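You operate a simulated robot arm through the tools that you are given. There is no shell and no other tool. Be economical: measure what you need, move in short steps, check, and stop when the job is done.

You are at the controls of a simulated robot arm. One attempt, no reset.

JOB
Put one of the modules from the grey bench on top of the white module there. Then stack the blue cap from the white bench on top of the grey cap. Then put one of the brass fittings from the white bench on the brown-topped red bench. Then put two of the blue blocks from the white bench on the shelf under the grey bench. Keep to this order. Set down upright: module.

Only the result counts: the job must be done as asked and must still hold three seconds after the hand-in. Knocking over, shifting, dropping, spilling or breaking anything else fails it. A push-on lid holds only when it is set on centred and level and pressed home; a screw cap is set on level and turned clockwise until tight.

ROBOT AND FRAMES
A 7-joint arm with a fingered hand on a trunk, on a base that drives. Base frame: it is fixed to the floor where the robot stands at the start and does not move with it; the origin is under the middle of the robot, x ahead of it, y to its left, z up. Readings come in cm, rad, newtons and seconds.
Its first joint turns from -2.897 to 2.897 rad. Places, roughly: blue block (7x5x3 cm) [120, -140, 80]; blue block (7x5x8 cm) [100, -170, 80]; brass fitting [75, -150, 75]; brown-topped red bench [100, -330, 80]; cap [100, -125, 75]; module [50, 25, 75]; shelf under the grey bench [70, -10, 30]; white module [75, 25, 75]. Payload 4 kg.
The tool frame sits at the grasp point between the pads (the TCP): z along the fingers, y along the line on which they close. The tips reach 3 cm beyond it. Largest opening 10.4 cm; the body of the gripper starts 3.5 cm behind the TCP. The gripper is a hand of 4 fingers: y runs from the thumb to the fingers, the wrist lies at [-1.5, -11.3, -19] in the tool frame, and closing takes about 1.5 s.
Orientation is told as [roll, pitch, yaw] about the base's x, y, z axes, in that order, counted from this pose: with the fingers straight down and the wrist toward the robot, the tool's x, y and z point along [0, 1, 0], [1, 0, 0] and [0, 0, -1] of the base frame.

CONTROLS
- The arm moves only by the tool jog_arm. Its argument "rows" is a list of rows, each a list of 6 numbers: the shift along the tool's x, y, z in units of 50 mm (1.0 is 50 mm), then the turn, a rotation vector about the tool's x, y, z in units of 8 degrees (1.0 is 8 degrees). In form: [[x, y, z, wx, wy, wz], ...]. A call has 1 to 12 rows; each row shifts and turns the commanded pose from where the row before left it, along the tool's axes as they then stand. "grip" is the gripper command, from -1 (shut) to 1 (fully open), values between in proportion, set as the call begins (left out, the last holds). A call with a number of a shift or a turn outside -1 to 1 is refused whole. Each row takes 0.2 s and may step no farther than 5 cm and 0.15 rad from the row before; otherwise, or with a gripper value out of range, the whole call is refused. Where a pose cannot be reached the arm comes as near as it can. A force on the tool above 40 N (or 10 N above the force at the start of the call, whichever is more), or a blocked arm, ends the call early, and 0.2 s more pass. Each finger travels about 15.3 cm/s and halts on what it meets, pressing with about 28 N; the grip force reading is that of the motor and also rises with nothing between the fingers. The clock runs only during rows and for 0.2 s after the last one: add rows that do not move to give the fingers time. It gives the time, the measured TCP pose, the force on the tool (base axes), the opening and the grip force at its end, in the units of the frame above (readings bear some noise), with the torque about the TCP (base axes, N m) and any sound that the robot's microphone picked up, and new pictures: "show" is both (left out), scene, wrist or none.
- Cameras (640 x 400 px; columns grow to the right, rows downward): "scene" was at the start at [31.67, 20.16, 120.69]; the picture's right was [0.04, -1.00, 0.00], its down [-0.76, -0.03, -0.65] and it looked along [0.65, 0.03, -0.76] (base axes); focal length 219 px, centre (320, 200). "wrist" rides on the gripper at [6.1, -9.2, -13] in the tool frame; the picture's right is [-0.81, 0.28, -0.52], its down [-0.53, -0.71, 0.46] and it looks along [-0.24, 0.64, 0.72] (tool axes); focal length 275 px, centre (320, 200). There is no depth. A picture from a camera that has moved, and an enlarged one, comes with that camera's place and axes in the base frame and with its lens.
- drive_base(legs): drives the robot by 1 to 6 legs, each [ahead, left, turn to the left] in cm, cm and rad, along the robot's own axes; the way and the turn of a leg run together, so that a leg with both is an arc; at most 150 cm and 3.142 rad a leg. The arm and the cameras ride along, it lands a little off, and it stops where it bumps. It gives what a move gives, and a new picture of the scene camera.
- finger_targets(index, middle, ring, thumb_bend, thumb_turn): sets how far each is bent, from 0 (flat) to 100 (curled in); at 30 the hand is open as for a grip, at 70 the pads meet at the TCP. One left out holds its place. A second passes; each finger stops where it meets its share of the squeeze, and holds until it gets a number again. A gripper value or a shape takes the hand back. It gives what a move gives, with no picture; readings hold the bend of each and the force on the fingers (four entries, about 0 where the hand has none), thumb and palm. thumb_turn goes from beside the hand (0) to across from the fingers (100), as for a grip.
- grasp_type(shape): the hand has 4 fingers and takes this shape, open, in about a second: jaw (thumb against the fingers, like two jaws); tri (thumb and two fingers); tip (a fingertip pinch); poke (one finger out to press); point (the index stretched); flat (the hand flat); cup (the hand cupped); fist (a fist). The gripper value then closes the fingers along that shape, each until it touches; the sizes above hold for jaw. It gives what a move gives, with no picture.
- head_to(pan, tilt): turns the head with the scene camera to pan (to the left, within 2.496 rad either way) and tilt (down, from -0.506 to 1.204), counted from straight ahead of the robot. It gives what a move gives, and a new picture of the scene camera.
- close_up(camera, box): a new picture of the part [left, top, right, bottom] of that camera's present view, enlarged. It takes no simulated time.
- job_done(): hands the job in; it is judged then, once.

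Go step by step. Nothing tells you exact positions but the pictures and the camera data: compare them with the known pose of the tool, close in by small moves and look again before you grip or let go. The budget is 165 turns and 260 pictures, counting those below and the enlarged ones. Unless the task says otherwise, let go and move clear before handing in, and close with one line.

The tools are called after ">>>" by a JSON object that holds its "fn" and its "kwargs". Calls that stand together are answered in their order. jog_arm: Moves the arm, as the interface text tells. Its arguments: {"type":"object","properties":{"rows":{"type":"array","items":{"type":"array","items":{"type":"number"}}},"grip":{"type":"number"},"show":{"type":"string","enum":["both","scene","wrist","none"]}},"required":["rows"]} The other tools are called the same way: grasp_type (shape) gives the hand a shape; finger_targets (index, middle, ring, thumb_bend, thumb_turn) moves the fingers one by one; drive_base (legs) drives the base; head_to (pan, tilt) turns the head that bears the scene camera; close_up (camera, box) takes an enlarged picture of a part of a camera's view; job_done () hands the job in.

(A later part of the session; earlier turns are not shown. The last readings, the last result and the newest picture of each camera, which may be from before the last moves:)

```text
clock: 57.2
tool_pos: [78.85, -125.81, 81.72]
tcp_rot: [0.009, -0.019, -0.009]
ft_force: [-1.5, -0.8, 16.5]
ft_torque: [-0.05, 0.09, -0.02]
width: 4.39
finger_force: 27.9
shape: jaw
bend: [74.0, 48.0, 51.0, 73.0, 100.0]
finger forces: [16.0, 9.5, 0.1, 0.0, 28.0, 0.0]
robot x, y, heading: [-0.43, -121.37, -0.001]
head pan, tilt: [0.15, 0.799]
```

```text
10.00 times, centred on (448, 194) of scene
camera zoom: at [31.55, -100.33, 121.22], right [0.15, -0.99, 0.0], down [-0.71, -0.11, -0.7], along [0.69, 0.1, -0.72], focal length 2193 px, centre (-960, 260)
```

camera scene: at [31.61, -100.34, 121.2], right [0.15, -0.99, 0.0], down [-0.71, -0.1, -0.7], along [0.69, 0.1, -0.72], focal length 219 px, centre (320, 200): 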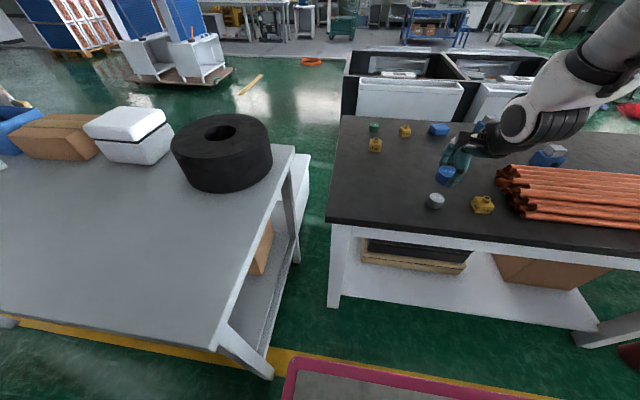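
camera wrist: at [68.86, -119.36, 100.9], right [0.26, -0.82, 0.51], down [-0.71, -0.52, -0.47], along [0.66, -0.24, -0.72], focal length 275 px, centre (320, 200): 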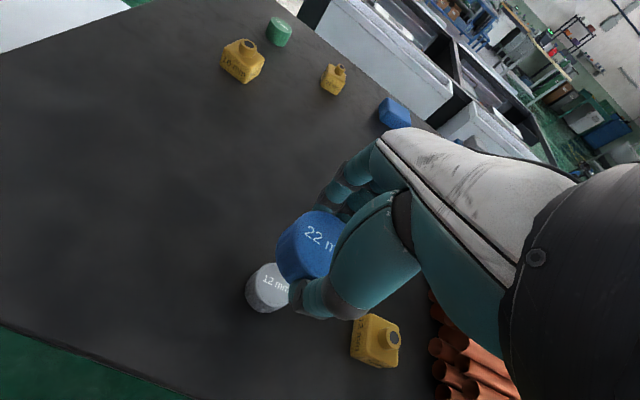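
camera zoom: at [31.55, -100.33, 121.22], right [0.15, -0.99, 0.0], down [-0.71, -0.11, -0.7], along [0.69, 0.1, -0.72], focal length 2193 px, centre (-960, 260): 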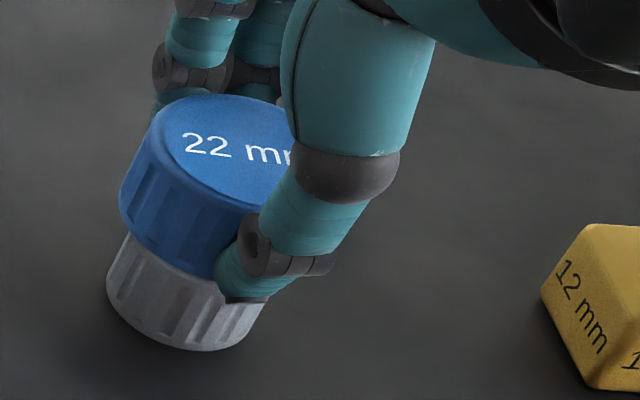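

>>> {"fn": "jog_arm", "kwargs": {"rows": [[0, 0, -0.02, 0, 0, 0], [0, 0, 0, 0, 0, 0]], "grip": 0.05, "show": "none"}}

>>> {"fn": "jog_arm", "kwargs": {"rows": [[0, 0, 0, 0, 0, 0], [0, 0, 0, 0, 0, 0], [0, 0, 0, 0, 0, 0]], "grip": 0.8, "show": "wrist"}}

>>> {"fn": "close_up", "kwargs": {"camera": "scene", "box": [416, 174, 480, 214]}}

```text
clock: 57.8
tool_pos: [78.61, -125.93, 81.68]
tcp_rot: [0.011, -0.015, -0.009]
ft_force: [0.3, 0.2, 0.7]
ft_torque: [0.02, 0.01, 0.01]
width: 5.43
finger_force: 0.1
shape: jaw
bend: [74.0, 44.0, 40.0, 69.0, 100.0]
finger forces: [0.1, 0.0, 0.0, 0.1, 0.0, 0.1]
robot x, y, heading: [-0.47, -121.5, -0.004]
head pan, tilt: [0.15, 0.799]
```

```text
clock: 58.6
tool_pos: [78.65, -125.86, 81.79]
tcp_rot: [0.01, -0.019, -0.008]
ft_force: [0.0, 0.5, -0.9]
ft_torque: [0.0, -0.03, 0.01]
width: 9.33
finger_force: 0.0
shape: jaw
bend: [29.0, 32.0, 30.0, 35.0, 98.0]
finger forces: [0.0, 0.1, 0.0, 0.0, 0.0, 0.0]
robot x, y, heading: [-0.09, -121.32, 0.001]
head pan, tilt: [0.15, 0.799]
camera wrist: at [69.34, -119.85, 94.6], right [0.26, -0.82, 0.51], down [-0.71, -0.52, -0.47], along [0.66, -0.24, -0.72], focal length 275 px, centre (320, 200)
```

wrist: 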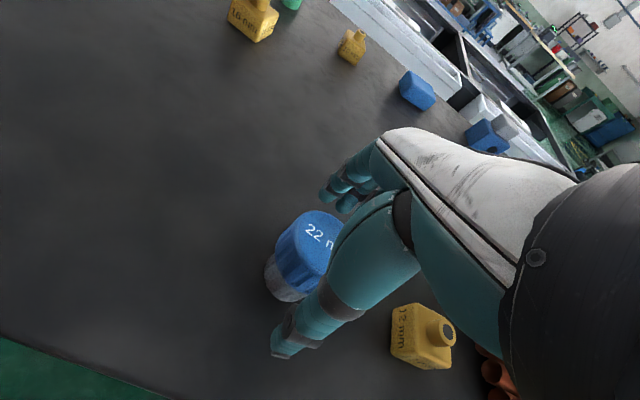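

```text
10.00 times, centred on (448, 194) of scene
camera zoom: at [31.61, -100.34, 121.2], right [0.15, -0.99, 0.0], down [-0.71, -0.11, -0.7], along [0.69, 0.1, -0.72], focal length 2193 px, centre (-960, 260)
```

zoom: 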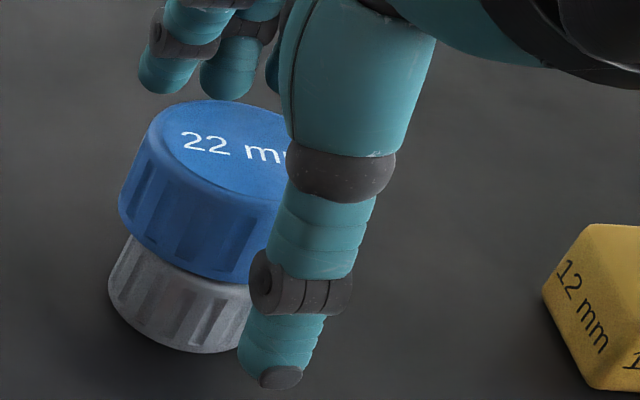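

Caps stacked. Raise straight up and check.

>>> {"fn": "jog_arm", "kwargs": {"rows": [[0, 0, -0.5, 0, 0, 0], [0, 0, -0.9, 0, 0, 0], [0, 0, -0.9, 0, 0, 0], [0, 0, -0.3, 0, 0, 0], [0, 0, 0, 0, 0, 0]], "grip": 1}}

>>> {"fn": "close_up", "kwargs": {"camera": "scene", "box": [400, 130, 528, 210]}}

```text
clock: 59.8
tool_pos: [78.26, -126.0, 94.86]
tcp_rot: [0.012, -0.018, -0.01]
ft_force: [-0.3, 0.0, -1.0]
ft_torque: [-0.03, 0.01, 0.01]
width: 10.35
finger_force: 0.0
shape: jaw
bend: [30.0, 30.0, 30.0, 30.0, 98.0]
finger forces: [0.0, 0.0, 0.0, 0.1, 0.0, 0.0]
robot x, y, heading: [-0.23, -121.34, -0.004]
head pan, tilt: [0.15, 0.799]
camera scene: at [31.61, -100.34, 121.2], right [0.15, -0.99, 0.0], down [-0.71, -0.11, -0.7], along [0.69, 0.1, -0.72], focal length 219 px, centre (320, 200)
camera wrist: at [69.08, -119.98, 107.63], right [0.26, -0.82, 0.51], down [-0.71, -0.52, -0.47], along [0.66, -0.24, -0.72], focal length 275 px, centre (320, 200)
```

scene: 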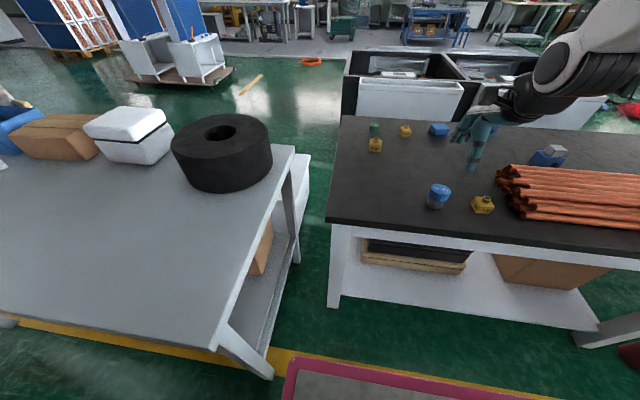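
wrist: 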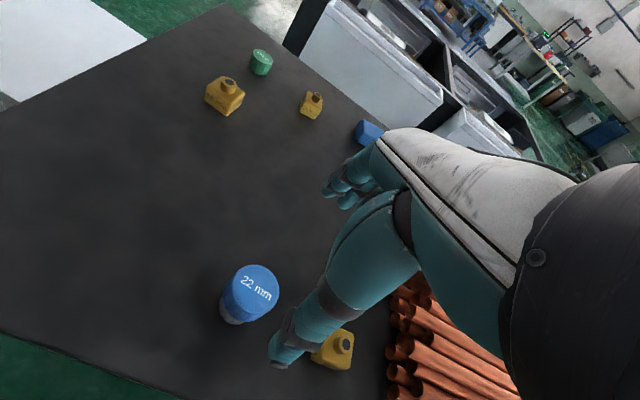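

```text
5.00 times, centred on (464, 170) of scene
camera zoom: at [31.61, -100.34, 121.2], right [0.15, -0.99, 0.0], down [-0.71, -0.11, -0.7], along [0.69, 0.1, -0.72], focal length 1096 px, centre (-400, 350)
```

zoom: 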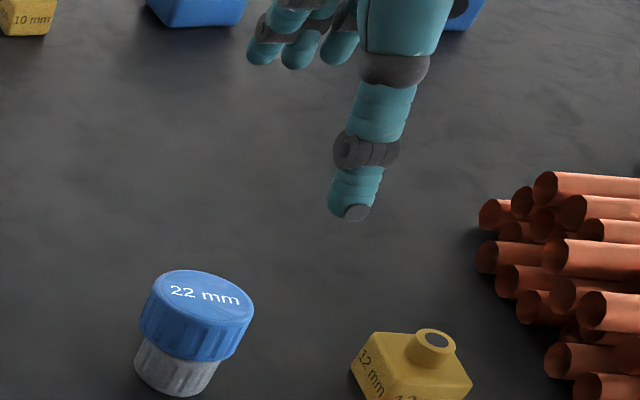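

Second item done. The 16 mm fitting (about [103, -110]) stands free; drive forward 13 cm to reach it.

>>> {"fn": "drive_base", "kwargs": {"legs": [[13, 0, 0]]}}

>>> {"fn": "jog_arm", "kwargs": {"rows": [[0.8, 0.55, 0, 0, 0, 0], [0.8, 0.55, 0, 0, 0, 0], [0.8, 0.55, 0, 0, 0, 0], [0.8, 0.55, 0, 0, 0, 0], [0, 0, 0, 0, 0, 0]]}}

>>> {"fn": "close_up", "kwargs": {"camera": "wrist", "box": [160, 200, 360, 400]}}

>>> {"fn": "close_up", "kwargs": {"camera": "scene", "box": [320, 100, 480, 200]}}

```text
clock: 61.1
tool_pos: [91.5, -126.03, 94.77]
tcp_rot: [0.01, -0.017, -0.008]
ft_force: [0.3, 0.5, 0.4]
ft_torque: [0.0, 0.01, -0.01]
width: 10.39
finger_force: 0.1
shape: jaw
bend: [30.0, 30.0, 30.0, 30.0, 98.0]
finger forces: [0.1, 0.0, 0.0, 0.1, 0.0, 0.0]
robot x, y, heading: [13.04, -121.14, -0.002]
head pan, tilt: [0.15, 0.799]
camera scene: at [44.68, -100.36, 121.2], right [0.15, -0.99, 0.0], down [-0.71, -0.11, -0.7], along [0.69, 0.1, -0.72], focal length 219 px, centre (320, 200)
```

scene: 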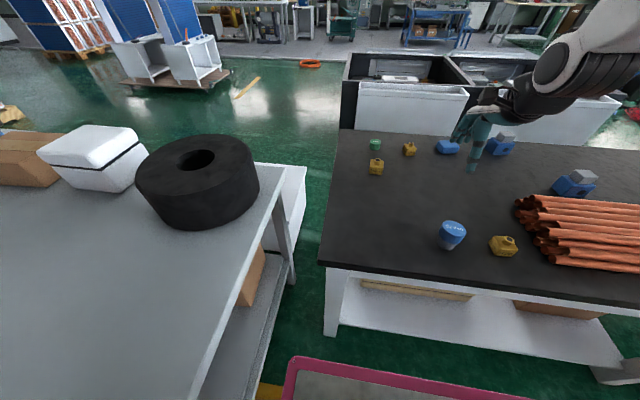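

```text
clock: 62.3
tool_pos: [102.72, -110.05, 95.09]
tcp_rot: [0.01, -0.018, -0.006]
ft_force: [0.0, -0.1, -0.2]
ft_torque: [-0.03, 0.0, -0.01]
width: 10.35
finger_force: 0.0
shape: jaw
bend: [30.0, 30.0, 30.0, 30.0, 98.0]
finger forces: [0.1, 0.1, 0.0, 0.1, 0.0, 0.1]
robot x, y, heading: [12.68, -121.41, -0.006]
head pan, tilt: [0.15, 0.799]
camera scene: at [44.67, -100.35, 121.2], right [0.15, -0.99, 0.0], down [-0.71, -0.11, -0.7], along [0.69, 0.1, -0.72], focal length 219 px, centre (320, 200)
camera wrist: at [93.28, -103.98, 107.96], right [0.26, -0.82, 0.51], down [-0.71, -0.52, -0.47], along [0.66, -0.24, -0.72], focal length 275 px, centre (320, 200)
```

scene: 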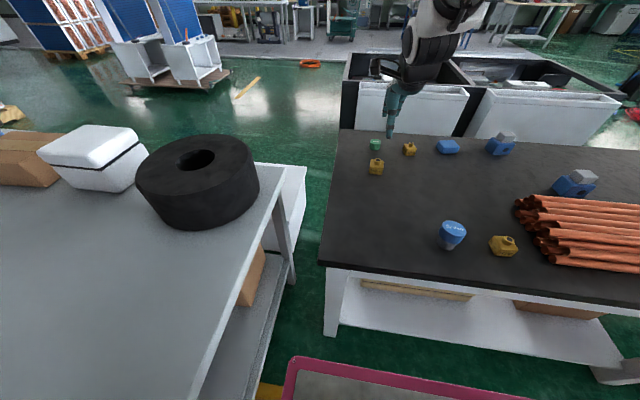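
wrist: 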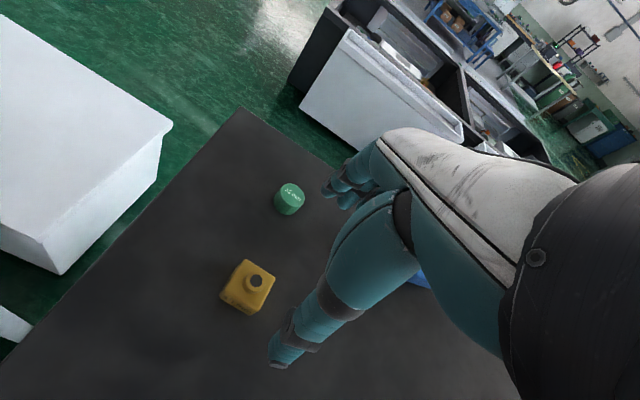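

```text
2.00 times, centred on (260, 300) of wrist
camera zoom: at [93.28, -103.98, 107.96], right [0.26, -0.82, 0.51], down [-0.71, -0.52, -0.47], along [0.66, -0.24, -0.72], focal length 551 px, centre (440, 0)
```

zoom: 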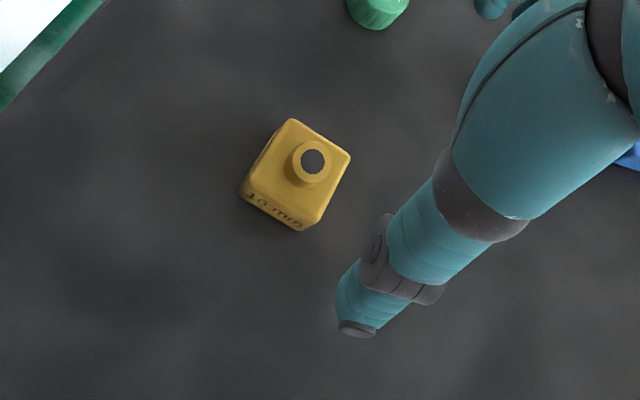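

```text
4.00 times, centred on (400, 150) of scene
camera zoom: at [44.67, -100.35, 121.2], right [0.15, -0.99, 0.0], down [-0.71, -0.11, -0.7], along [0.69, 0.1, -0.72], focal length 877 px, centre (0, 400)
```

zoom: 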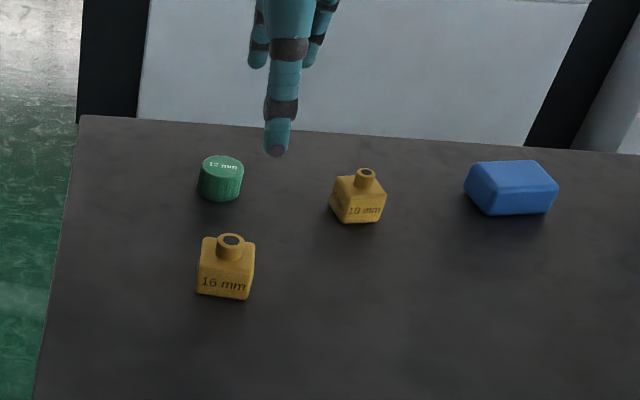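

>>> {"fn": "jog_arm", "kwargs": {"rows": [[0.12, 0.2, 0.8, 0, 0, 0], [0, 0, 0.9, 0, 0, 0], [0, 0, 0.7, 0, 0, 0], [0, 0, 0, 0, 0, 0]]}}

>>> {"fn": "close_up", "kwargs": {"camera": "wrist", "box": [180, 180, 380, 380]}}

>>> {"fn": "close_up", "kwargs": {"camera": "scene", "box": [320, 100, 480, 200]}}

```text
clock: 63.3
tool_pos: [103.94, -109.48, 83.3]
tcp_rot: [0.011, -0.018, -0.009]
ft_force: [0.1, 0.8, 0.3]
ft_torque: [0.02, 0.02, 0.02]
width: 10.39
finger_force: 0.1
shape: jaw
bend: [30.0, 30.0, 30.0, 30.0, 98.0]
finger forces: [0.0, 0.0, 0.0, 0.0, 0.1, 0.1]
robot x, y, heading: [12.92, -121.38, -0.002]
head pan, tilt: [0.15, 0.799]
camera scene: at [44.68, -100.35, 121.2], right [0.15, -0.99, 0.0], down [-0.71, -0.11, -0.7], along [0.69, 0.1, -0.72], focal length 219 px, centre (320, 200)
camera wrist: at [94.57, -103.39, 96.01], right [0.26, -0.82, 0.51], down [-0.71, -0.52, -0.47], along [0.66, -0.24, -0.72], focal length 275 px, centre (320, 200)
```

scene: 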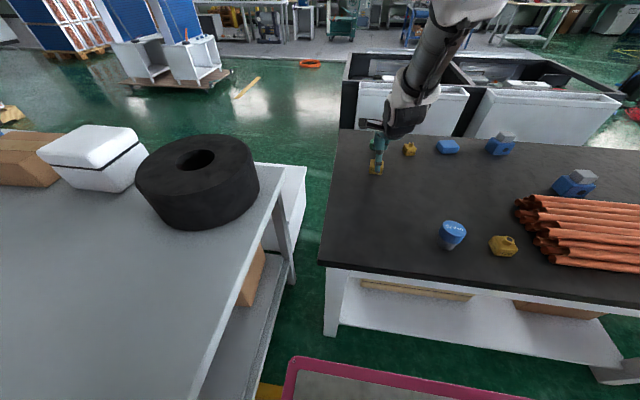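
wrist: 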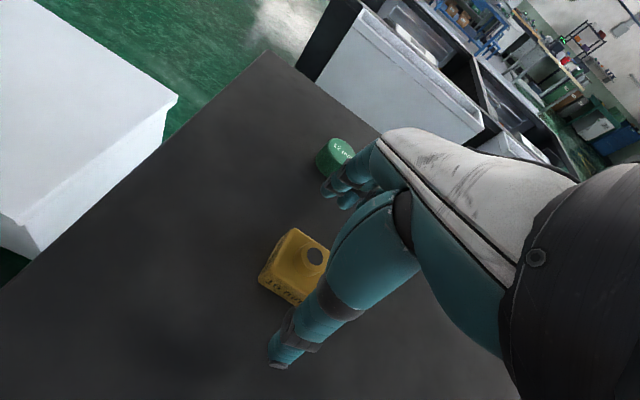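

```text
2.00 times, centred on (280, 280) of wrist
camera zoom: at [94.57, -103.39, 96.01], right [0.26, -0.82, 0.51], down [-0.71, -0.52, -0.47], along [0.66, -0.24, -0.72], focal length 551 px, centre (400, 40)
```

zoom: 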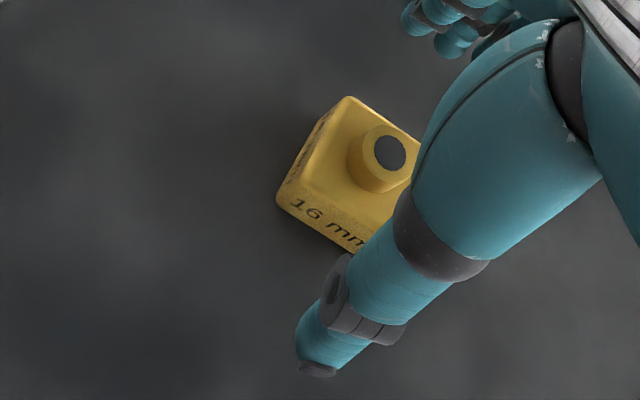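

```text
4.00 times, centred on (400, 150) of scene
camera zoom: at [44.68, -100.35, 121.2], right [0.15, -0.99, 0.0], down [-0.71, -0.11, -0.7], along [0.69, 0.1, -0.72], focal length 877 px, centre (0, 400)
```

zoom: 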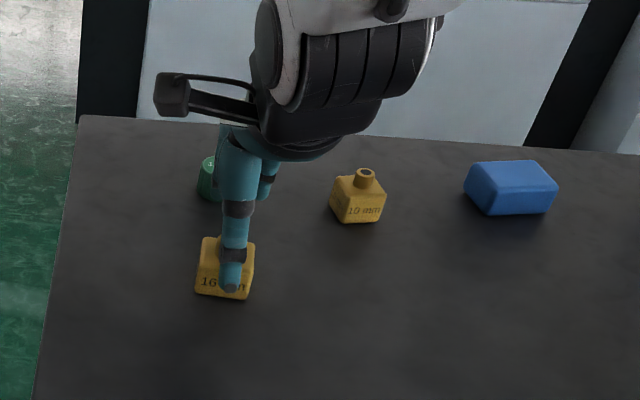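

>>> {"fn": "jog_arm", "kwargs": {"rows": [[0.05, 0, 0.6, 0, 0, 0], [0, 0, 0.22, 0, 0, 0], [0, 0, 0, 0, 0, 0]], "show": "none"}}

>>> {"fn": "jog_arm", "kwargs": {"rows": [[0, 0, 0, 0, 0, 0], [0, 0, 0, 0, 0, 0], [0, 0, 0, 0, 0, 0], [0, 0, 0, 0, 0, 0], [0, 0, 0, 0, 0, 0], [0, 0, 0, 0, 0, 0], [0, 0, 0, 0, 0, 0]], "grip": -1, "show": "none"}}

>>> {"fn": "close_up", "kwargs": {"camera": "wrist", "box": [180, 160, 380, 360]}}

>>> {"fn": "close_up", "kwargs": {"camera": "scene", "box": [340, 130, 436, 190]}}

```text
clock: 64.1
tool_pos: [103.96, -109.23, 79.08]
tcp_rot: [0.009, -0.017, -0.008]
ft_force: [0.2, -0.4, -0.2]
ft_torque: [0.0, -0.02, 0.0]
width: 10.37
finger_force: 0.2
shape: jaw
bend: [30.0, 30.0, 30.0, 30.0, 98.0]
finger forces: [0.0, 0.0, 0.1, 0.0, 0.0, 0.1]
robot x, y, heading: [12.32, -121.4, -0.004]
head pan, tilt: [0.15, 0.799]
```

```text
clock: 65.7
tool_pos: [103.95, -109.14, 78.99]
tcp_rot: [0.011, -0.018, -0.008]
ft_force: [-0.4, -0.7, 0.5]
ft_torque: [-0.01, 0.13, -0.01]
width: 3.76
finger_force: 28.3
shape: jaw
bend: [74.0, 48.0, 47.0, 74.0, 100.0]
finger forces: [14.0, 7.3, 3.5, 0.0, 27.6, 0.1]
robot x, y, heading: [12.45, -121.57, 0.0]
head pan, tilt: [0.15, 0.799]
```

```text
2.00 times, centred on (280, 260) of wrist
camera zoom: at [94.57, -103.17, 91.92], right [0.26, -0.82, 0.51], down [-0.71, -0.52, -0.47], along [0.66, -0.24, -0.72], focal length 551 px, centre (400, 80)
```

zoom: 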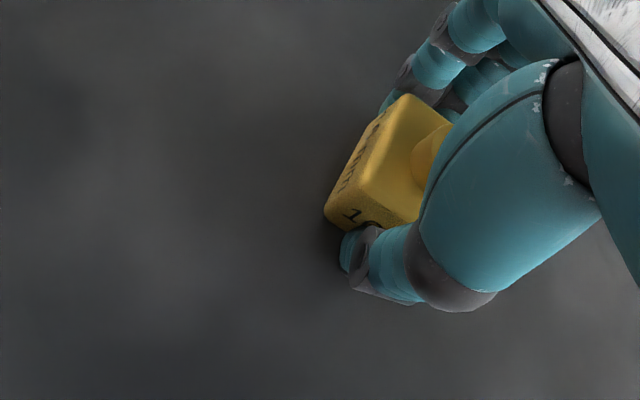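

```text
6.67 times, centred on (388, 160) of scene
camera zoom: at [44.67, -100.35, 121.2], right [0.15, -0.99, 0.0], down [-0.71, -0.11, -0.7], along [0.69, 0.1, -0.72], focal length 1462 px, centre (-133, 467)
```

zoom: 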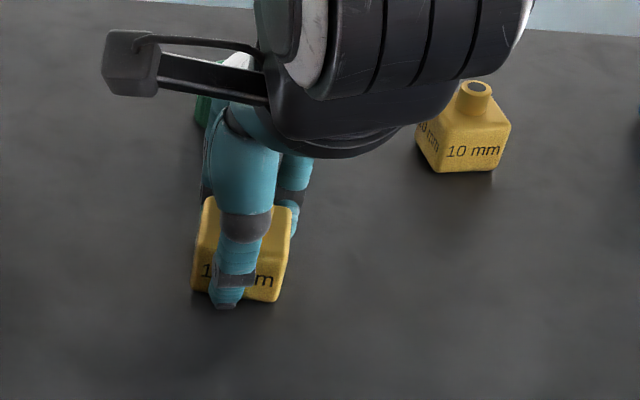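

Gripped. Lift, back the base off, then look toward the red bench.

>>> {"fn": "jog_arm", "kwargs": {"rows": [[0, 0, -0.5, 0, 0, 0], [0, 0, -0.9, 0, 0, 0], [0, 0, -0.9, 0, 0, 0], [0, 0, -0.9, 0, 0, 0], [0, 0, -0.9, 0, 0, 0], [0, 0, -0.9, 0, 0, 0], [0, -0.9, -0.4, 0, 0, 0], [0, -0.9, 0, 0, 0, 0], [0, -0.9, 0, 0, 0, 0], [0, -0.9, 0, 0, 0, 0], [0, 0, 0, 0, 0, 0]], "show": "wrist"}}

>>> {"fn": "head_to", "kwargs": {"pan": -0.9, "tilt": 0.6}}

>>> {"fn": "drive_base", "kwargs": {"legs": [[-24, 0, 0]]}}

```text
clock: 68.1
tool_pos: [85.44, -109.27, 105.77]
tcp_rot: [0.012, -0.019, -0.009]
ft_force: [-0.4, 0.1, -2.9]
ft_torque: [0.04, 0.01, -0.02]
width: 3.77
finger_force: 27.8
shape: jaw
bend: [74.0, 49.0, 48.0, 74.0, 100.0]
finger forces: [14.9, 7.3, 3.7, 0.0, 25.8, 0.1]
robot x, y, heading: [12.62, -121.14, -0.003]
head pan, tilt: [0.15, 0.799]
camera wrist: at [76.14, -103.2, 118.6], right [0.26, -0.82, 0.51], down [-0.71, -0.52, -0.47], along [0.66, -0.24, -0.72], focal length 275 px, centre (320, 200)
```

wrist: 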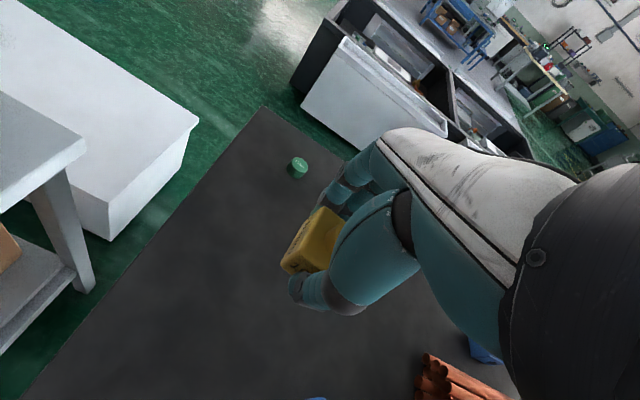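

```text
clock: 69.4
tool_pos: [85.44, -109.12, 105.7]
tcp_rot: [0.011, -0.016, -0.007]
ft_force: [-0.1, 0.1, -2.4]
ft_torque: [0.08, -0.01, -0.01]
width: 3.78
finger_force: 28.2
shape: jaw
bend: [74.0, 49.0, 48.0, 74.0, 100.0]
finger forces: [14.9, 7.2, 3.6, 0.1, 25.9, 0.0]
robot x, y, heading: [13.05, -121.16, -0.001]
head pan, tilt: [-0.901, 0.6]
camera scene: at [42.18, -108.47, 122.88], right [-0.78, -0.62, 0.0], down [-0.35, 0.44, -0.82], along [0.51, -0.65, -0.57], focal length 219 px, centre (320, 200)
```

scene: 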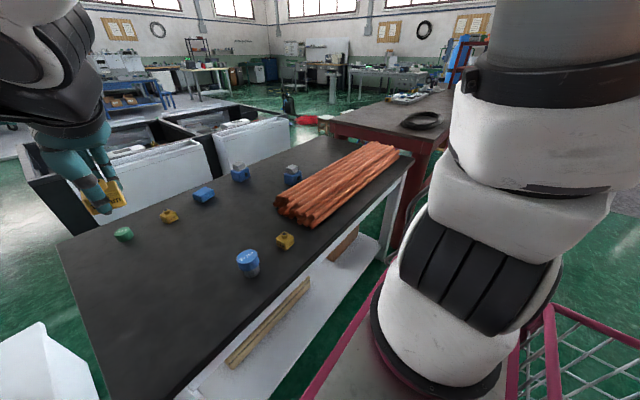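

```text
clock: 71.2
tool_pos: [61.66, -109.11, 105.83]
tcp_rot: [0.011, -0.015, -0.007]
ft_force: [-0.3, -1.0, -2.7]
ft_torque: [0.02, 0.0, -0.04]
width: 3.74
finger_force: 28.2
shape: jaw
bend: [74.0, 49.0, 48.0, 74.0, 100.0]
finger forces: [14.7, 7.2, 3.6, 0.0, 25.7, 0.1]
robot x, y, heading: [-11.18, -121.29, -0.004]
head pan, tilt: [-0.901, 0.6]
camera scene: at [18.26, -108.42, 122.88], right [-0.79, -0.62, 0.0], down [-0.35, 0.44, -0.83], along [0.51, -0.65, -0.57], focal length 219 px, centre (320, 200)
```

scene: 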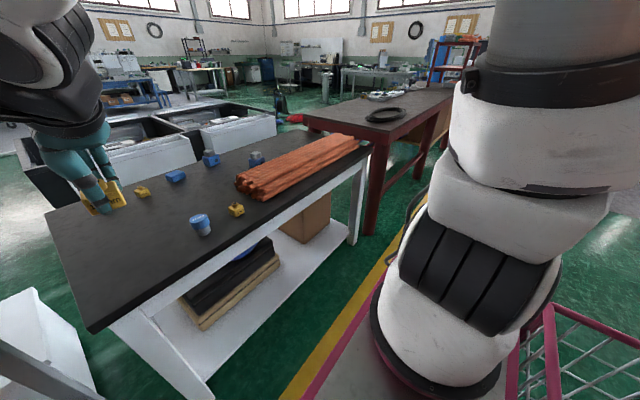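

>>> {"fn": "drive_base", "kwargs": {"legs": [[0, -60, 0], [6, -60, 0]]}}

>>> {"fn": "head_to", "kwargs": {"pan": -0.1, "tilt": 0.7}}

```text
clock: 77.6
tool_pos: [67.23, -229.6, 105.73]
tcp_rot: [0.011, -0.018, -0.009]
ft_force: [-0.7, -0.6, -2.1]
ft_torque: [0.01, 0.04, -0.02]
width: 3.76
finger_force: 28.0
shape: jaw
bend: [74.0, 49.0, 48.0, 74.0, 100.0]
finger forces: [15.0, 7.3, 3.6, 0.0, 25.7, 0.0]
robot x, y, heading: [-5.3, -241.33, -0.008]
head pan, tilt: [-0.901, 0.6]
camera scene: at [23.84, -228.85, 122.88], right [-0.79, -0.62, 0.0], down [-0.35, 0.44, -0.82], along [0.51, -0.65, -0.57], focal length 219 px, centre (320, 200)
```

scene: 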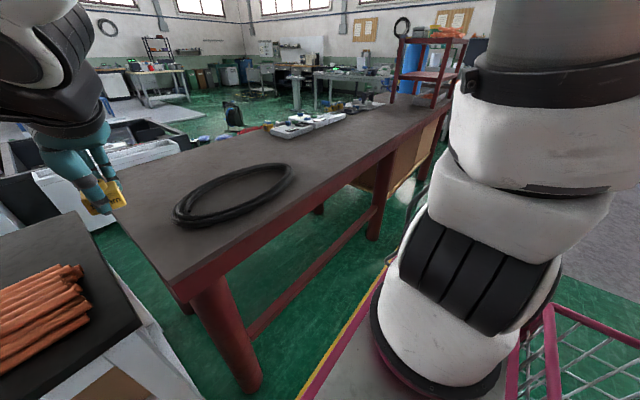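

```text
clock: 78.7
tool_pos: [67.15, -229.56, 105.75]
tcp_rot: [0.01, -0.018, -0.01]
ft_force: [-0.7, -1.1, -3.1]
ft_torque: [0.02, 0.0, 0.0]
width: 3.76
finger_force: 27.7
shape: jaw
bend: [74.0, 49.0, 48.0, 74.0, 100.0]
finger forces: [15.0, 7.3, 3.5, 0.0, 25.7, 0.1]
robot x, y, heading: [-5.54, -241.55, -0.007]
head pan, tilt: [-0.099, 0.7]
camera scene: at [26.83, -222.79, 122.02], right [-0.1, -0.99, 0.0], down [-0.64, 0.07, -0.76], along [0.76, -0.08, -0.64], focal length 219 px, centre (320, 200)
```

scene: 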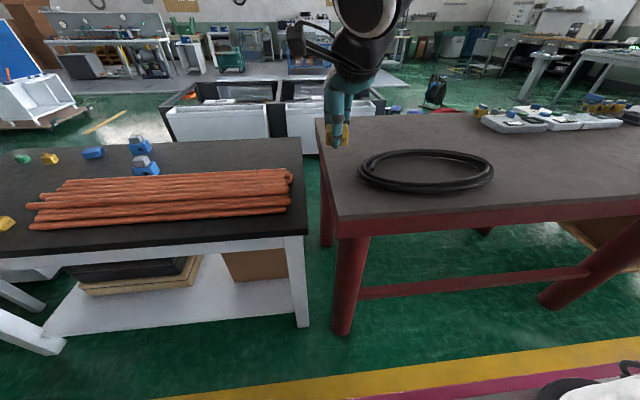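

The area right of the coil ring is free (around [82, -308]). Drive further right.

>>> {"fn": "drive_base", "kwargs": {"legs": [[0, -65, 0]]}}

>>> {"fn": "jog_arm", "kwargs": {"rows": [[-0.8, 0.5, 0, 0, 0, 0], [-0.8, 0.5, 0, 0, 0, 0], [0, 0.8, 0, 0, 0, 0], [0, 0.7, 0, 0, 0, 0], [0, 0, 0, 0, 0, 0]]}}

```text
clock: 82.3
tool_pos: [66.83, -294.78, 105.77]
tcp_rot: [0.01, -0.016, -0.012]
ft_force: [-1.2, -0.4, -3.1]
ft_torque: [0.05, 0.02, -0.03]
width: 3.78
finger_force: 28.2
shape: jaw
bend: [74.0, 49.0, 48.0, 74.0, 100.0]
finger forces: [14.9, 7.3, 3.6, 0.0, 25.8, 0.0]
robot x, y, heading: [-5.98, -306.82, 0.001]
head pan, tilt: [-0.099, 0.7]
camera scene: at [26.59, -287.87, 122.02], right [-0.11, -0.99, 0.0], down [-0.64, 0.07, -0.76], along [0.76, -0.08, -0.64], focal length 219 px, centre (320, 200)
```

scene: 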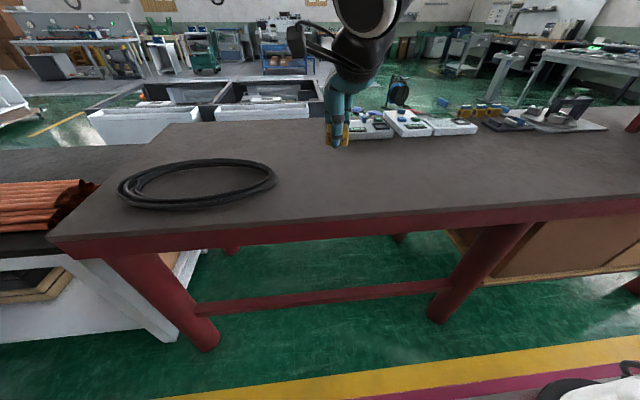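

```text
clock: 83.5
tool_pos: [79.28, -303.03, 105.91]
tcp_rot: [0.009, -0.018, -0.012]
ft_force: [-0.1, 0.5, -3.2]
ft_torque: [-0.02, -0.02, 0.01]
width: 3.75
finger_force: 28.1
shape: jaw
bend: [74.0, 49.0, 48.0, 74.0, 100.0]
finger forces: [14.9, 7.1, 3.5, 0.0, 25.7, 0.0]
robot x, y, heading: [-5.76, -306.76, -0.009]
head pan, tilt: [-0.099, 0.7]
camera scene: at [26.59, -287.88, 122.02], right [-0.11, -0.99, 0.0], down [-0.64, 0.07, -0.76], along [0.76, -0.08, -0.64], focal length 219 px, centre (320, 200)
camera wrist: at [70.0, -296.98, 118.74], right [0.26, -0.82, 0.51], down [-0.71, -0.52, -0.47], along [0.65, -0.24, -0.72], focal length 275 px, centre (320, 200)
```

scene: 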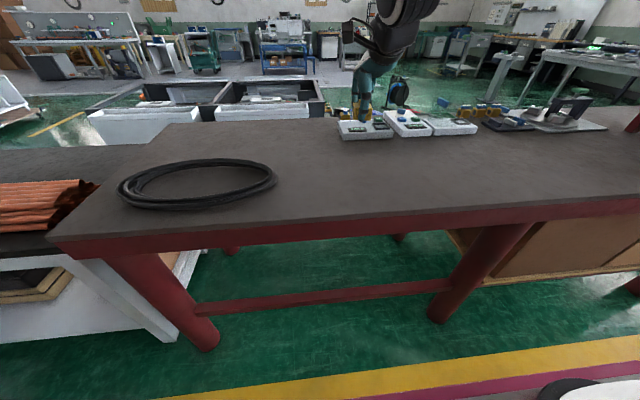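
wrist: 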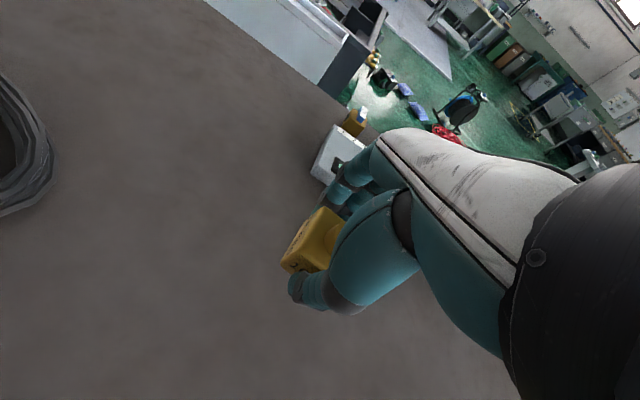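

>>> {"fn": "jog_arm", "kwargs": {"rows": [[0, 0.7, 0.6, 0, 0, 0], [0, 0.5, 0.7, 0, 0, 0], [0, 0, 0.9, 0, 0, 0], [0, 0, 0.7, 0, 0, 0], [0, 0, 0, 0, 0, 0]]}}

>>> {"fn": "close_up", "kwargs": {"camera": "scene", "box": [300, 100, 428, 180]}}

```text
clock: 84.7
tool_pos: [85.5, -302.81, 91.6]
tcp_rot: [0.012, -0.017, -0.011]
ft_force: [-0.7, 0.0, -4.0]
ft_torque: [0.0, 0.02, -0.02]
width: 3.76
finger_force: 27.7
shape: jaw
bend: [74.0, 49.0, 48.0, 74.0, 100.0]
finger forces: [14.9, 7.2, 3.6, 0.0, 25.5, 0.1]
robot x, y, heading: [-5.52, -306.65, -0.005]
head pan, tilt: [-0.099, 0.7]
camera scene: at [26.59, -287.87, 122.02], right [-0.11, -0.99, 0.0], down [-0.64, 0.07, -0.76], along [0.76, -0.08, -0.64], focal length 219 px, centre (320, 200)
camera wrist: at [76.21, -296.82, 104.29], right [0.26, -0.82, 0.51], down [-0.71, -0.52, -0.47], along [0.65, -0.24, -0.72], focal length 275 px, centre (320, 200)
```

scene: 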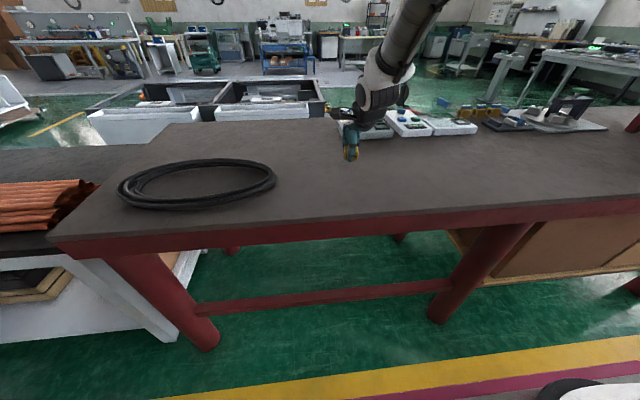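
wrist: 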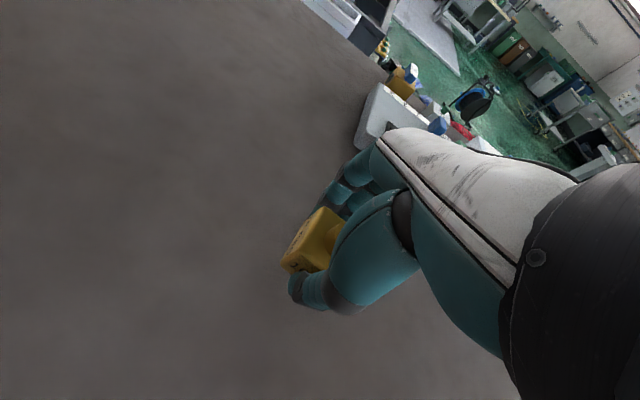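

```text
5.00 times, centred on (364, 140) of scene
camera zoom: at [26.59, -287.87, 122.02], right [-0.11, -0.99, 0.0], down [-0.64, 0.07, -0.76], along [0.76, -0.08, -0.64], focal length 1096 px, centre (100, 500)
```

zoom: 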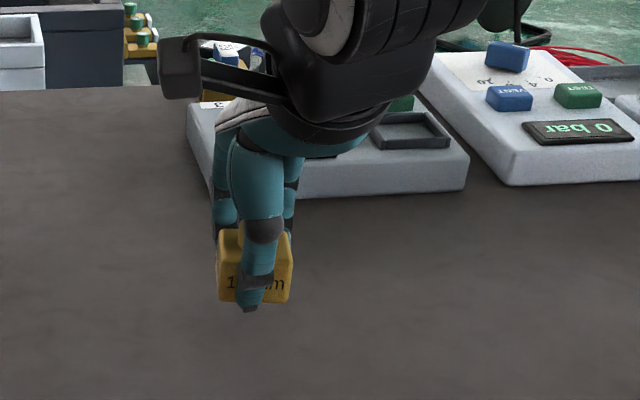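

>>> {"fn": "jog_arm", "kwargs": {"rows": [[0, 0, 0.4, 0, 0, 0], [0, 0, 0.1, 0, 0, 0], [0, 0, 0.1, 0, 0, 0], [0, 0, 0.1, 0, 0, 0], [0, 0, 0.07, 0, 0, 0], [0, 0, 0.07, 0, 0, 0], [0, 0, 0.07, 0, 0, 0], [0, 0, 0.07, 0, 0, 0], [0, 0, 0, 0, 0, 0]], "show": "none"}}

>>> {"fn": "close_up", "kwargs": {"camera": "scene", "box": [310, 120, 406, 180]}}

```text
clock: 86.1
tool_pos: [85.98, -302.84, 88.19]
tcp_rot: [0.014, -0.03, -0.009]
ft_force: [-2.6, 0.0, 10.7]
ft_torque: [0.08, 0.48, 0.01]
width: 3.8
finger_force: 28.0
shape: jaw
bend: [74.0, 50.0, 49.0, 75.0, 100.0]
finger forces: [14.8, 7.0, 3.8, 0.0, 40.0, 0.0]
robot x, y, heading: [-5.41, -306.7, 0.0]
head pan, tilt: [-0.099, 0.7]
stopped in row 6: the force on the tool passed its limit (the readings are from after the stop); the commanded pose is now the measured one
```

```text
6.67 times, centred on (358, 150) of scene
camera zoom: at [26.53, -287.88, 122.04], right [-0.11, -0.99, 0.0], down [-0.64, 0.07, -0.77], along [0.76, -0.08, -0.64], focal length 1462 px, centre (67, 533)
```

zoom: 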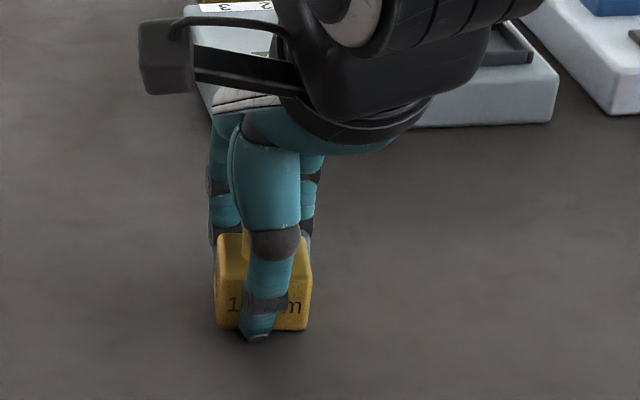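

Contact. Release.

>>> {"fn": "jog_arm", "kwargs": {"rows": [[0, 0, -0.03, 0, 0, 0], [0, 0, 0, 0, 0, 0]], "grip": -0.05, "show": "none"}}

>>> {"fn": "jog_arm", "kwargs": {"rows": [[0, 0, 0, 0, 0, 0], [0, 0, 0, 0, 0, 0], [0, 0, 0, 0, 0, 0]], "grip": 0.9, "show": "none"}}

>>> {"fn": "jog_arm", "kwargs": {"rows": [[0, 0, -0.4, 0, 0, 0], [0, 0, -0.8, 0, 0, 0], [0, 0, -0.9, 0, 0, 0], [0, 0, -0.9, 0, 0, 0], [0, 0, -0.9, 0, 0, 0], [0, -0.9, 0, 0, 0, 0], [0, -0.9, 0, 0, 0, 0], [0, -0.9, 0, 0, 0, 0], [0, 0, 0, 0, 0, 0]], "show": "scene"}}

>>> {"fn": "close_up", "kwargs": {"camera": "scene", "box": [300, 110, 428, 190]}}

```text
clock: 86.7
tool_pos: [85.92, -302.86, 88.15]
tcp_rot: [0.012, -0.028, -0.011]
ft_force: [2.4, 0.3, 4.7]
ft_torque: [0.04, 0.09, -0.03]
width: 4.72
finger_force: 0.0
shape: jaw
bend: [74.0, 46.0, 42.0, 73.0, 100.0]
finger forces: [0.3, 0.1, 0.1, 0.0, 4.7, 0.1]
robot x, y, heading: [-6.1, -306.46, -0.007]
head pan, tilt: [-0.099, 0.7]
```

```text
clock: 87.5
tool_pos: [85.86, -302.71, 88.08]
tcp_rot: [0.014, -0.026, -0.012]
ft_force: [0.8, 0.1, -0.3]
ft_torque: [0.04, -0.03, -0.01]
width: 9.88
finger_force: 0.0
shape: jaw
bend: [32.0, 31.0, 30.0, 31.0, 98.0]
finger forces: [0.0, 0.0, 0.0, 0.1, 0.0, 0.0]
robot x, y, heading: [-6.2, -306.65, -0.006]
head pan, tilt: [-0.099, 0.7]
```

```text
clock: 89.5
tool_pos: [71.91, -303.24, 107.25]
tcp_rot: [0.015, -0.026, -0.013]
ft_force: [0.8, -0.6, 0.4]
ft_torque: [-0.02, 0.02, 0.03]
width: 9.89
finger_force: 0.1
shape: jaw
bend: [32.0, 31.0, 30.0, 31.0, 98.0]
finger forces: [0.0, 0.0, 0.0, 0.0, 0.1, 0.1]
robot x, y, heading: [-5.83, -306.44, -0.008]
head pan, tilt: [-0.099, 0.7]
camera scene: at [26.58, -287.87, 122.02], right [-0.11, -0.99, 0.0], down [-0.64, 0.07, -0.76], along [0.76, -0.08, -0.64], focal length 219 px, centre (320, 200)
```

scene: 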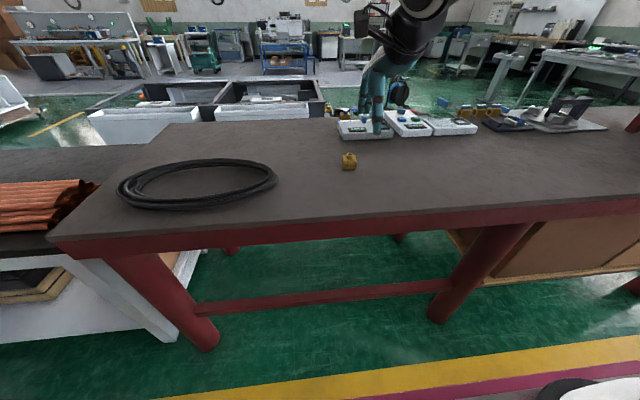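

```text
5.00 times, centred on (364, 150) of scene
camera zoom: at [26.58, -287.87, 122.02], right [-0.11, -0.99, 0.0], down [-0.64, 0.07, -0.76], along [0.76, -0.08, -0.64], focal length 1096 px, centre (100, 450)
```

zoom: 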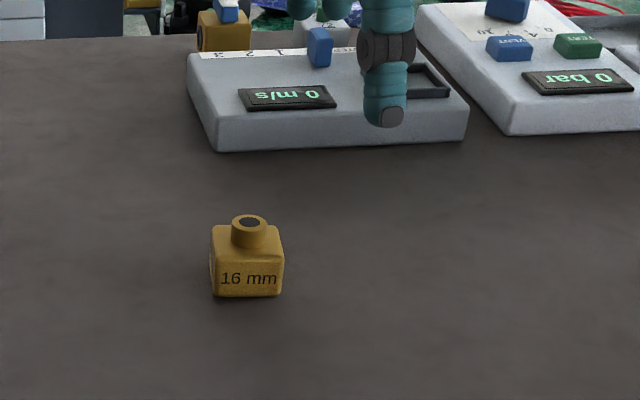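

Fitting placed. Return left to the white bench for the blue blocks.

>>> {"fn": "drive_base", "kwargs": {"legs": [[0, 80, 0], [0, 82, 0]]}}

>>> {"fn": "head_to", "kwargs": {"pan": -0.05, "tilt": 0.7}}

```text
clock: 97.8
tool_pos: [72.87, -140.25, 107.31]
tcp_rot: [0.014, -0.028, -0.011]
ft_force: [0.2, -0.3, -0.2]
ft_torque: [-0.01, 0.0, 0.0]
width: 9.88
finger_force: 0.0
shape: jaw
bend: [32.0, 31.0, 30.0, 31.0, 98.0]
finger forces: [0.0, 0.0, 0.1, 0.1, 0.1, 0.1]
robot x, y, heading: [-4.84, -143.85, -0.005]
head pan, tilt: [-0.099, 0.7]
camera scene: at [27.44, -125.18, 122.02], right [-0.1, -0.99, 0.0], down [-0.64, 0.07, -0.76], along [0.76, -0.08, -0.64], focal length 219 px, centre (320, 200)
```

scene: 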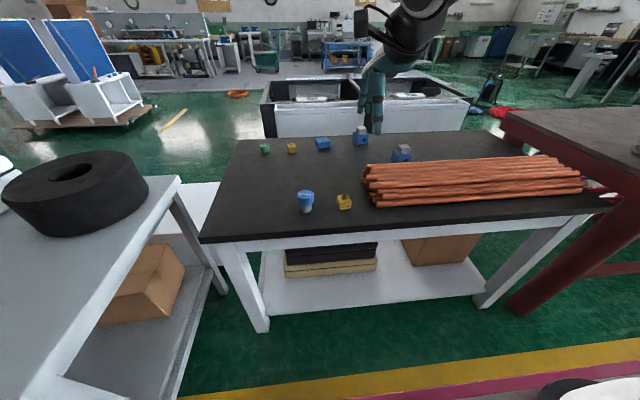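

```text
clock: 98.4
tool_pos: [72.86, -140.1, 107.25]
tcp_rot: [0.014, -0.027, -0.011]
ft_force: [-0.3, -0.7, 0.7]
ft_torque: [0.0, -0.01, -0.04]
width: 9.88
finger_force: 0.1
shape: jaw
bend: [32.0, 31.0, 30.0, 31.0, 98.0]
finger forces: [0.0, 0.1, 0.0, 0.0, 0.2, 0.1]
robot x, y, heading: [-5.03, -143.67, -0.003]
head pan, tilt: [-0.051, 0.7]
camera scene: at [27.47, -124.77, 122.02], right [-0.05, -1.0, 0.0], down [-0.64, 0.04, -0.76], along [0.76, -0.04, -0.64], focal length 219 px, centre (320, 200)
```

scene: 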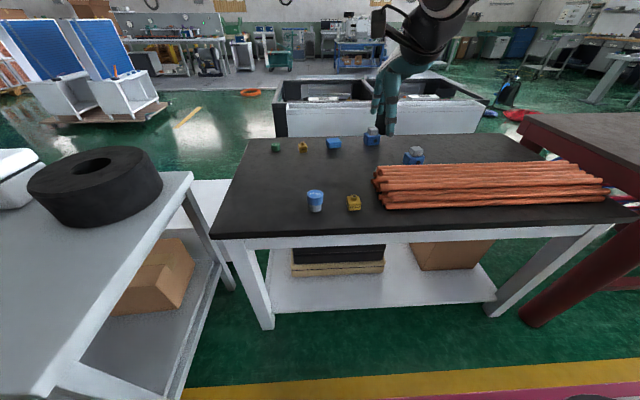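

>>> {"fn": "drive_base", "kwargs": {"legs": [[24, 0, 0]]}}

>>> {"fn": "close_up", "kwargs": {"camera": "scene", "box": [240, 110, 480, 260]}}

```text
clock: 100.2
tool_pos: [96.58, -140.22, 107.23]
tcp_rot: [0.014, -0.027, -0.008]
ft_force: [0.8, 0.3, -0.3]
ft_torque: [-0.01, 0.01, -0.01]
width: 9.87
finger_force: 0.0
shape: jaw
bend: [32.0, 31.0, 30.0, 31.0, 98.0]
finger forces: [0.0, 0.1, 0.1, 0.0, 0.0, 0.0]
robot x, y, heading: [18.81, -143.98, -0.003]
head pan, tilt: [-0.051, 0.7]
camera scene: at [51.26, -124.81, 122.02], right [-0.05, -1.0, 0.0], down [-0.64, 0.03, -0.76], along [0.76, -0.04, -0.64], focal length 219 px, centre (320, 200)
```

scene: 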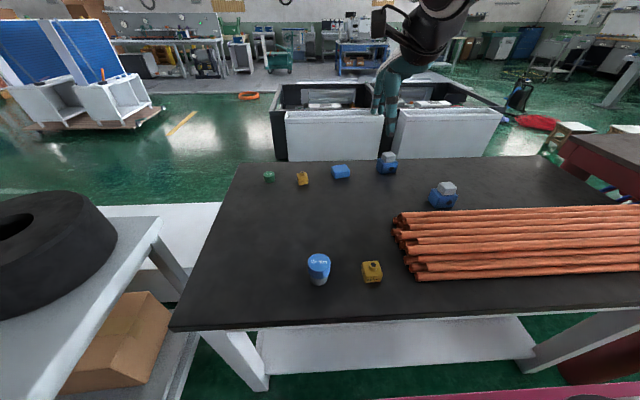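

```text
2.67 times, centred on (360, 185) of scene
camera zoom: at [51.26, -124.81, 122.02], right [-0.05, -1.0, 0.0], down [-0.64, 0.03, -0.76], along [0.76, -0.04, -0.64], focal length 585 px, centre (213, 240)
```

zoom: 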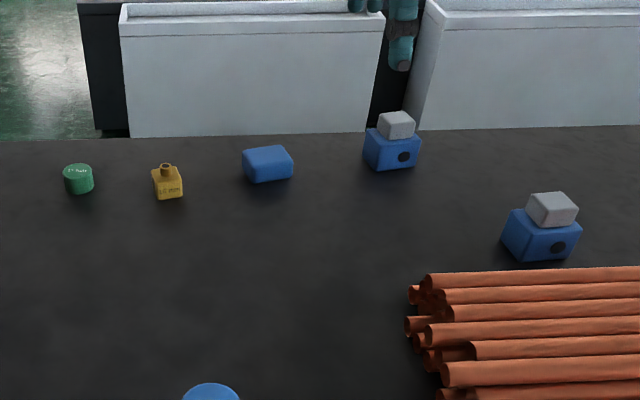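

The far blocks are around [120, -136] and [121, -154]; drive 7 cm closer.

>>> {"fn": "drive_base", "kwargs": {"legs": [[7, 0, 0]]}}

>>> {"fn": "jog_arm", "kwargs": {"rows": [[0.1, 0.9, 0, 0, 0, 0], [0.1, 0.9, 0.2, 0, 0, 0], [0.1, 0.9, 0.3, 0, 0, 0], [0.1, 0.4, 0.7, 0, 0, 0], [0, 0, 0.7, 0, 0, 0], [0, 0, 0, 0, 0, 0]], "grip": 1}}

>>> {"fn": "close_up", "kwargs": {"camera": "wrist", "box": [160, 180, 480, 400]}}

```text
clock: 101.2
tool_pos: [103.68, -140.19, 107.2]
tcp_rot: [0.015, -0.026, -0.008]
ft_force: [0.0, 0.3, -0.5]
ft_torque: [0.0, 0.02, -0.01]
width: 9.88
finger_force: 0.1
shape: jaw
bend: [32.0, 31.0, 30.0, 31.0, 98.0]
finger forces: [0.0, 0.0, 0.1, 0.0, 0.0, 0.0]
robot x, y, heading: [25.44, -144.05, -0.0]
head pan, tilt: [-0.051, 0.7]
camera scene: at [58.18, -124.81, 122.02], right [-0.05, -1.0, 0.0], down [-0.64, 0.03, -0.76], along [0.76, -0.04, -0.64], focal length 219 px, centre (320, 200)
```

scene: 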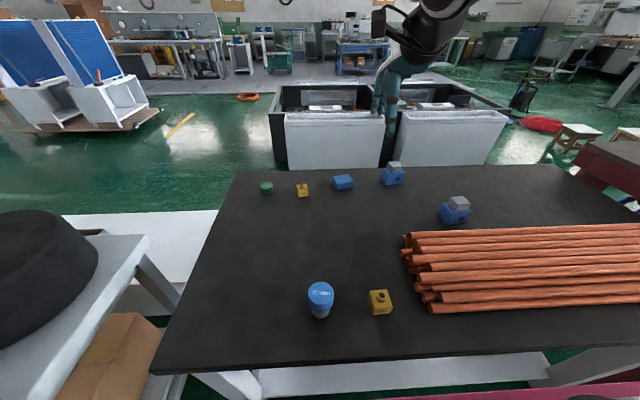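

```text
clock: 102.6
tool_pos: [119.32, -138.2, 98.14]
tcp_rot: [0.015, -0.029, -0.007]
ft_force: [0.3, 0.5, -0.2]
ft_torque: [0.01, 0.0, 0.01]
width: 10.38
finger_force: 0.0
shape: jaw
bend: [30.0, 30.0, 30.0, 30.0, 98.0]
finger forces: [0.0, 0.1, 0.1, 0.0, 0.0, 0.0]
robot x, y, heading: [25.8, -143.96, -0.007]
head pan, tilt: [-0.051, 0.7]
camera scene: at [58.18, -124.81, 122.02], right [-0.05, -1.0, 0.0], down [-0.64, 0.03, -0.76], along [0.76, -0.04, -0.64], focal length 219 px, centre (320, 200)
camera wrist: at [109.83, -132.25, 110.92], right [0.25, -0.82, 0.51], down [-0.7, -0.52, -0.48], along [0.66, -0.24, -0.71], focal length 275 px, centre (320, 200)
```

scene: 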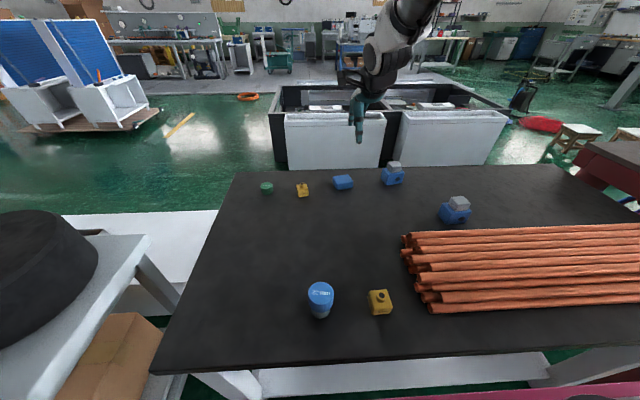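
wrist: 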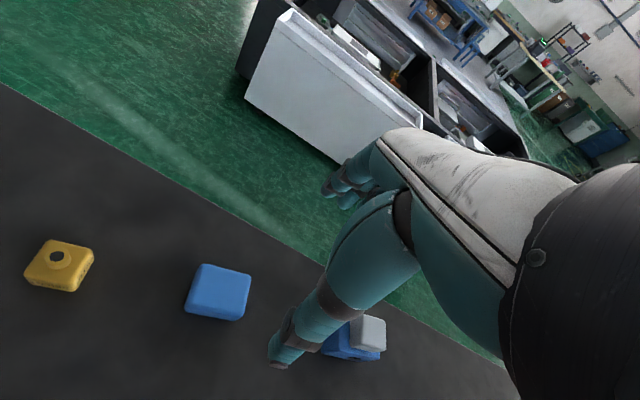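

```text
1.82 times, centred on (320, 290) of wrist
camera zoom: at [109.83, -132.25, 110.92], right [0.25, -0.82, 0.51], down [-0.7, -0.52, -0.48], along [0.66, -0.24, -0.71], focal length 500 px, centre (320, 36)
```

zoom: 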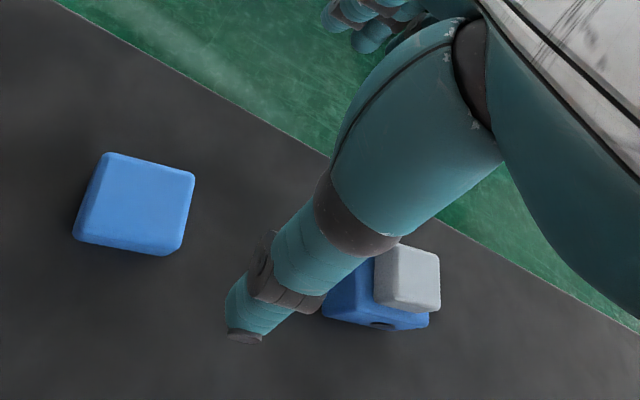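

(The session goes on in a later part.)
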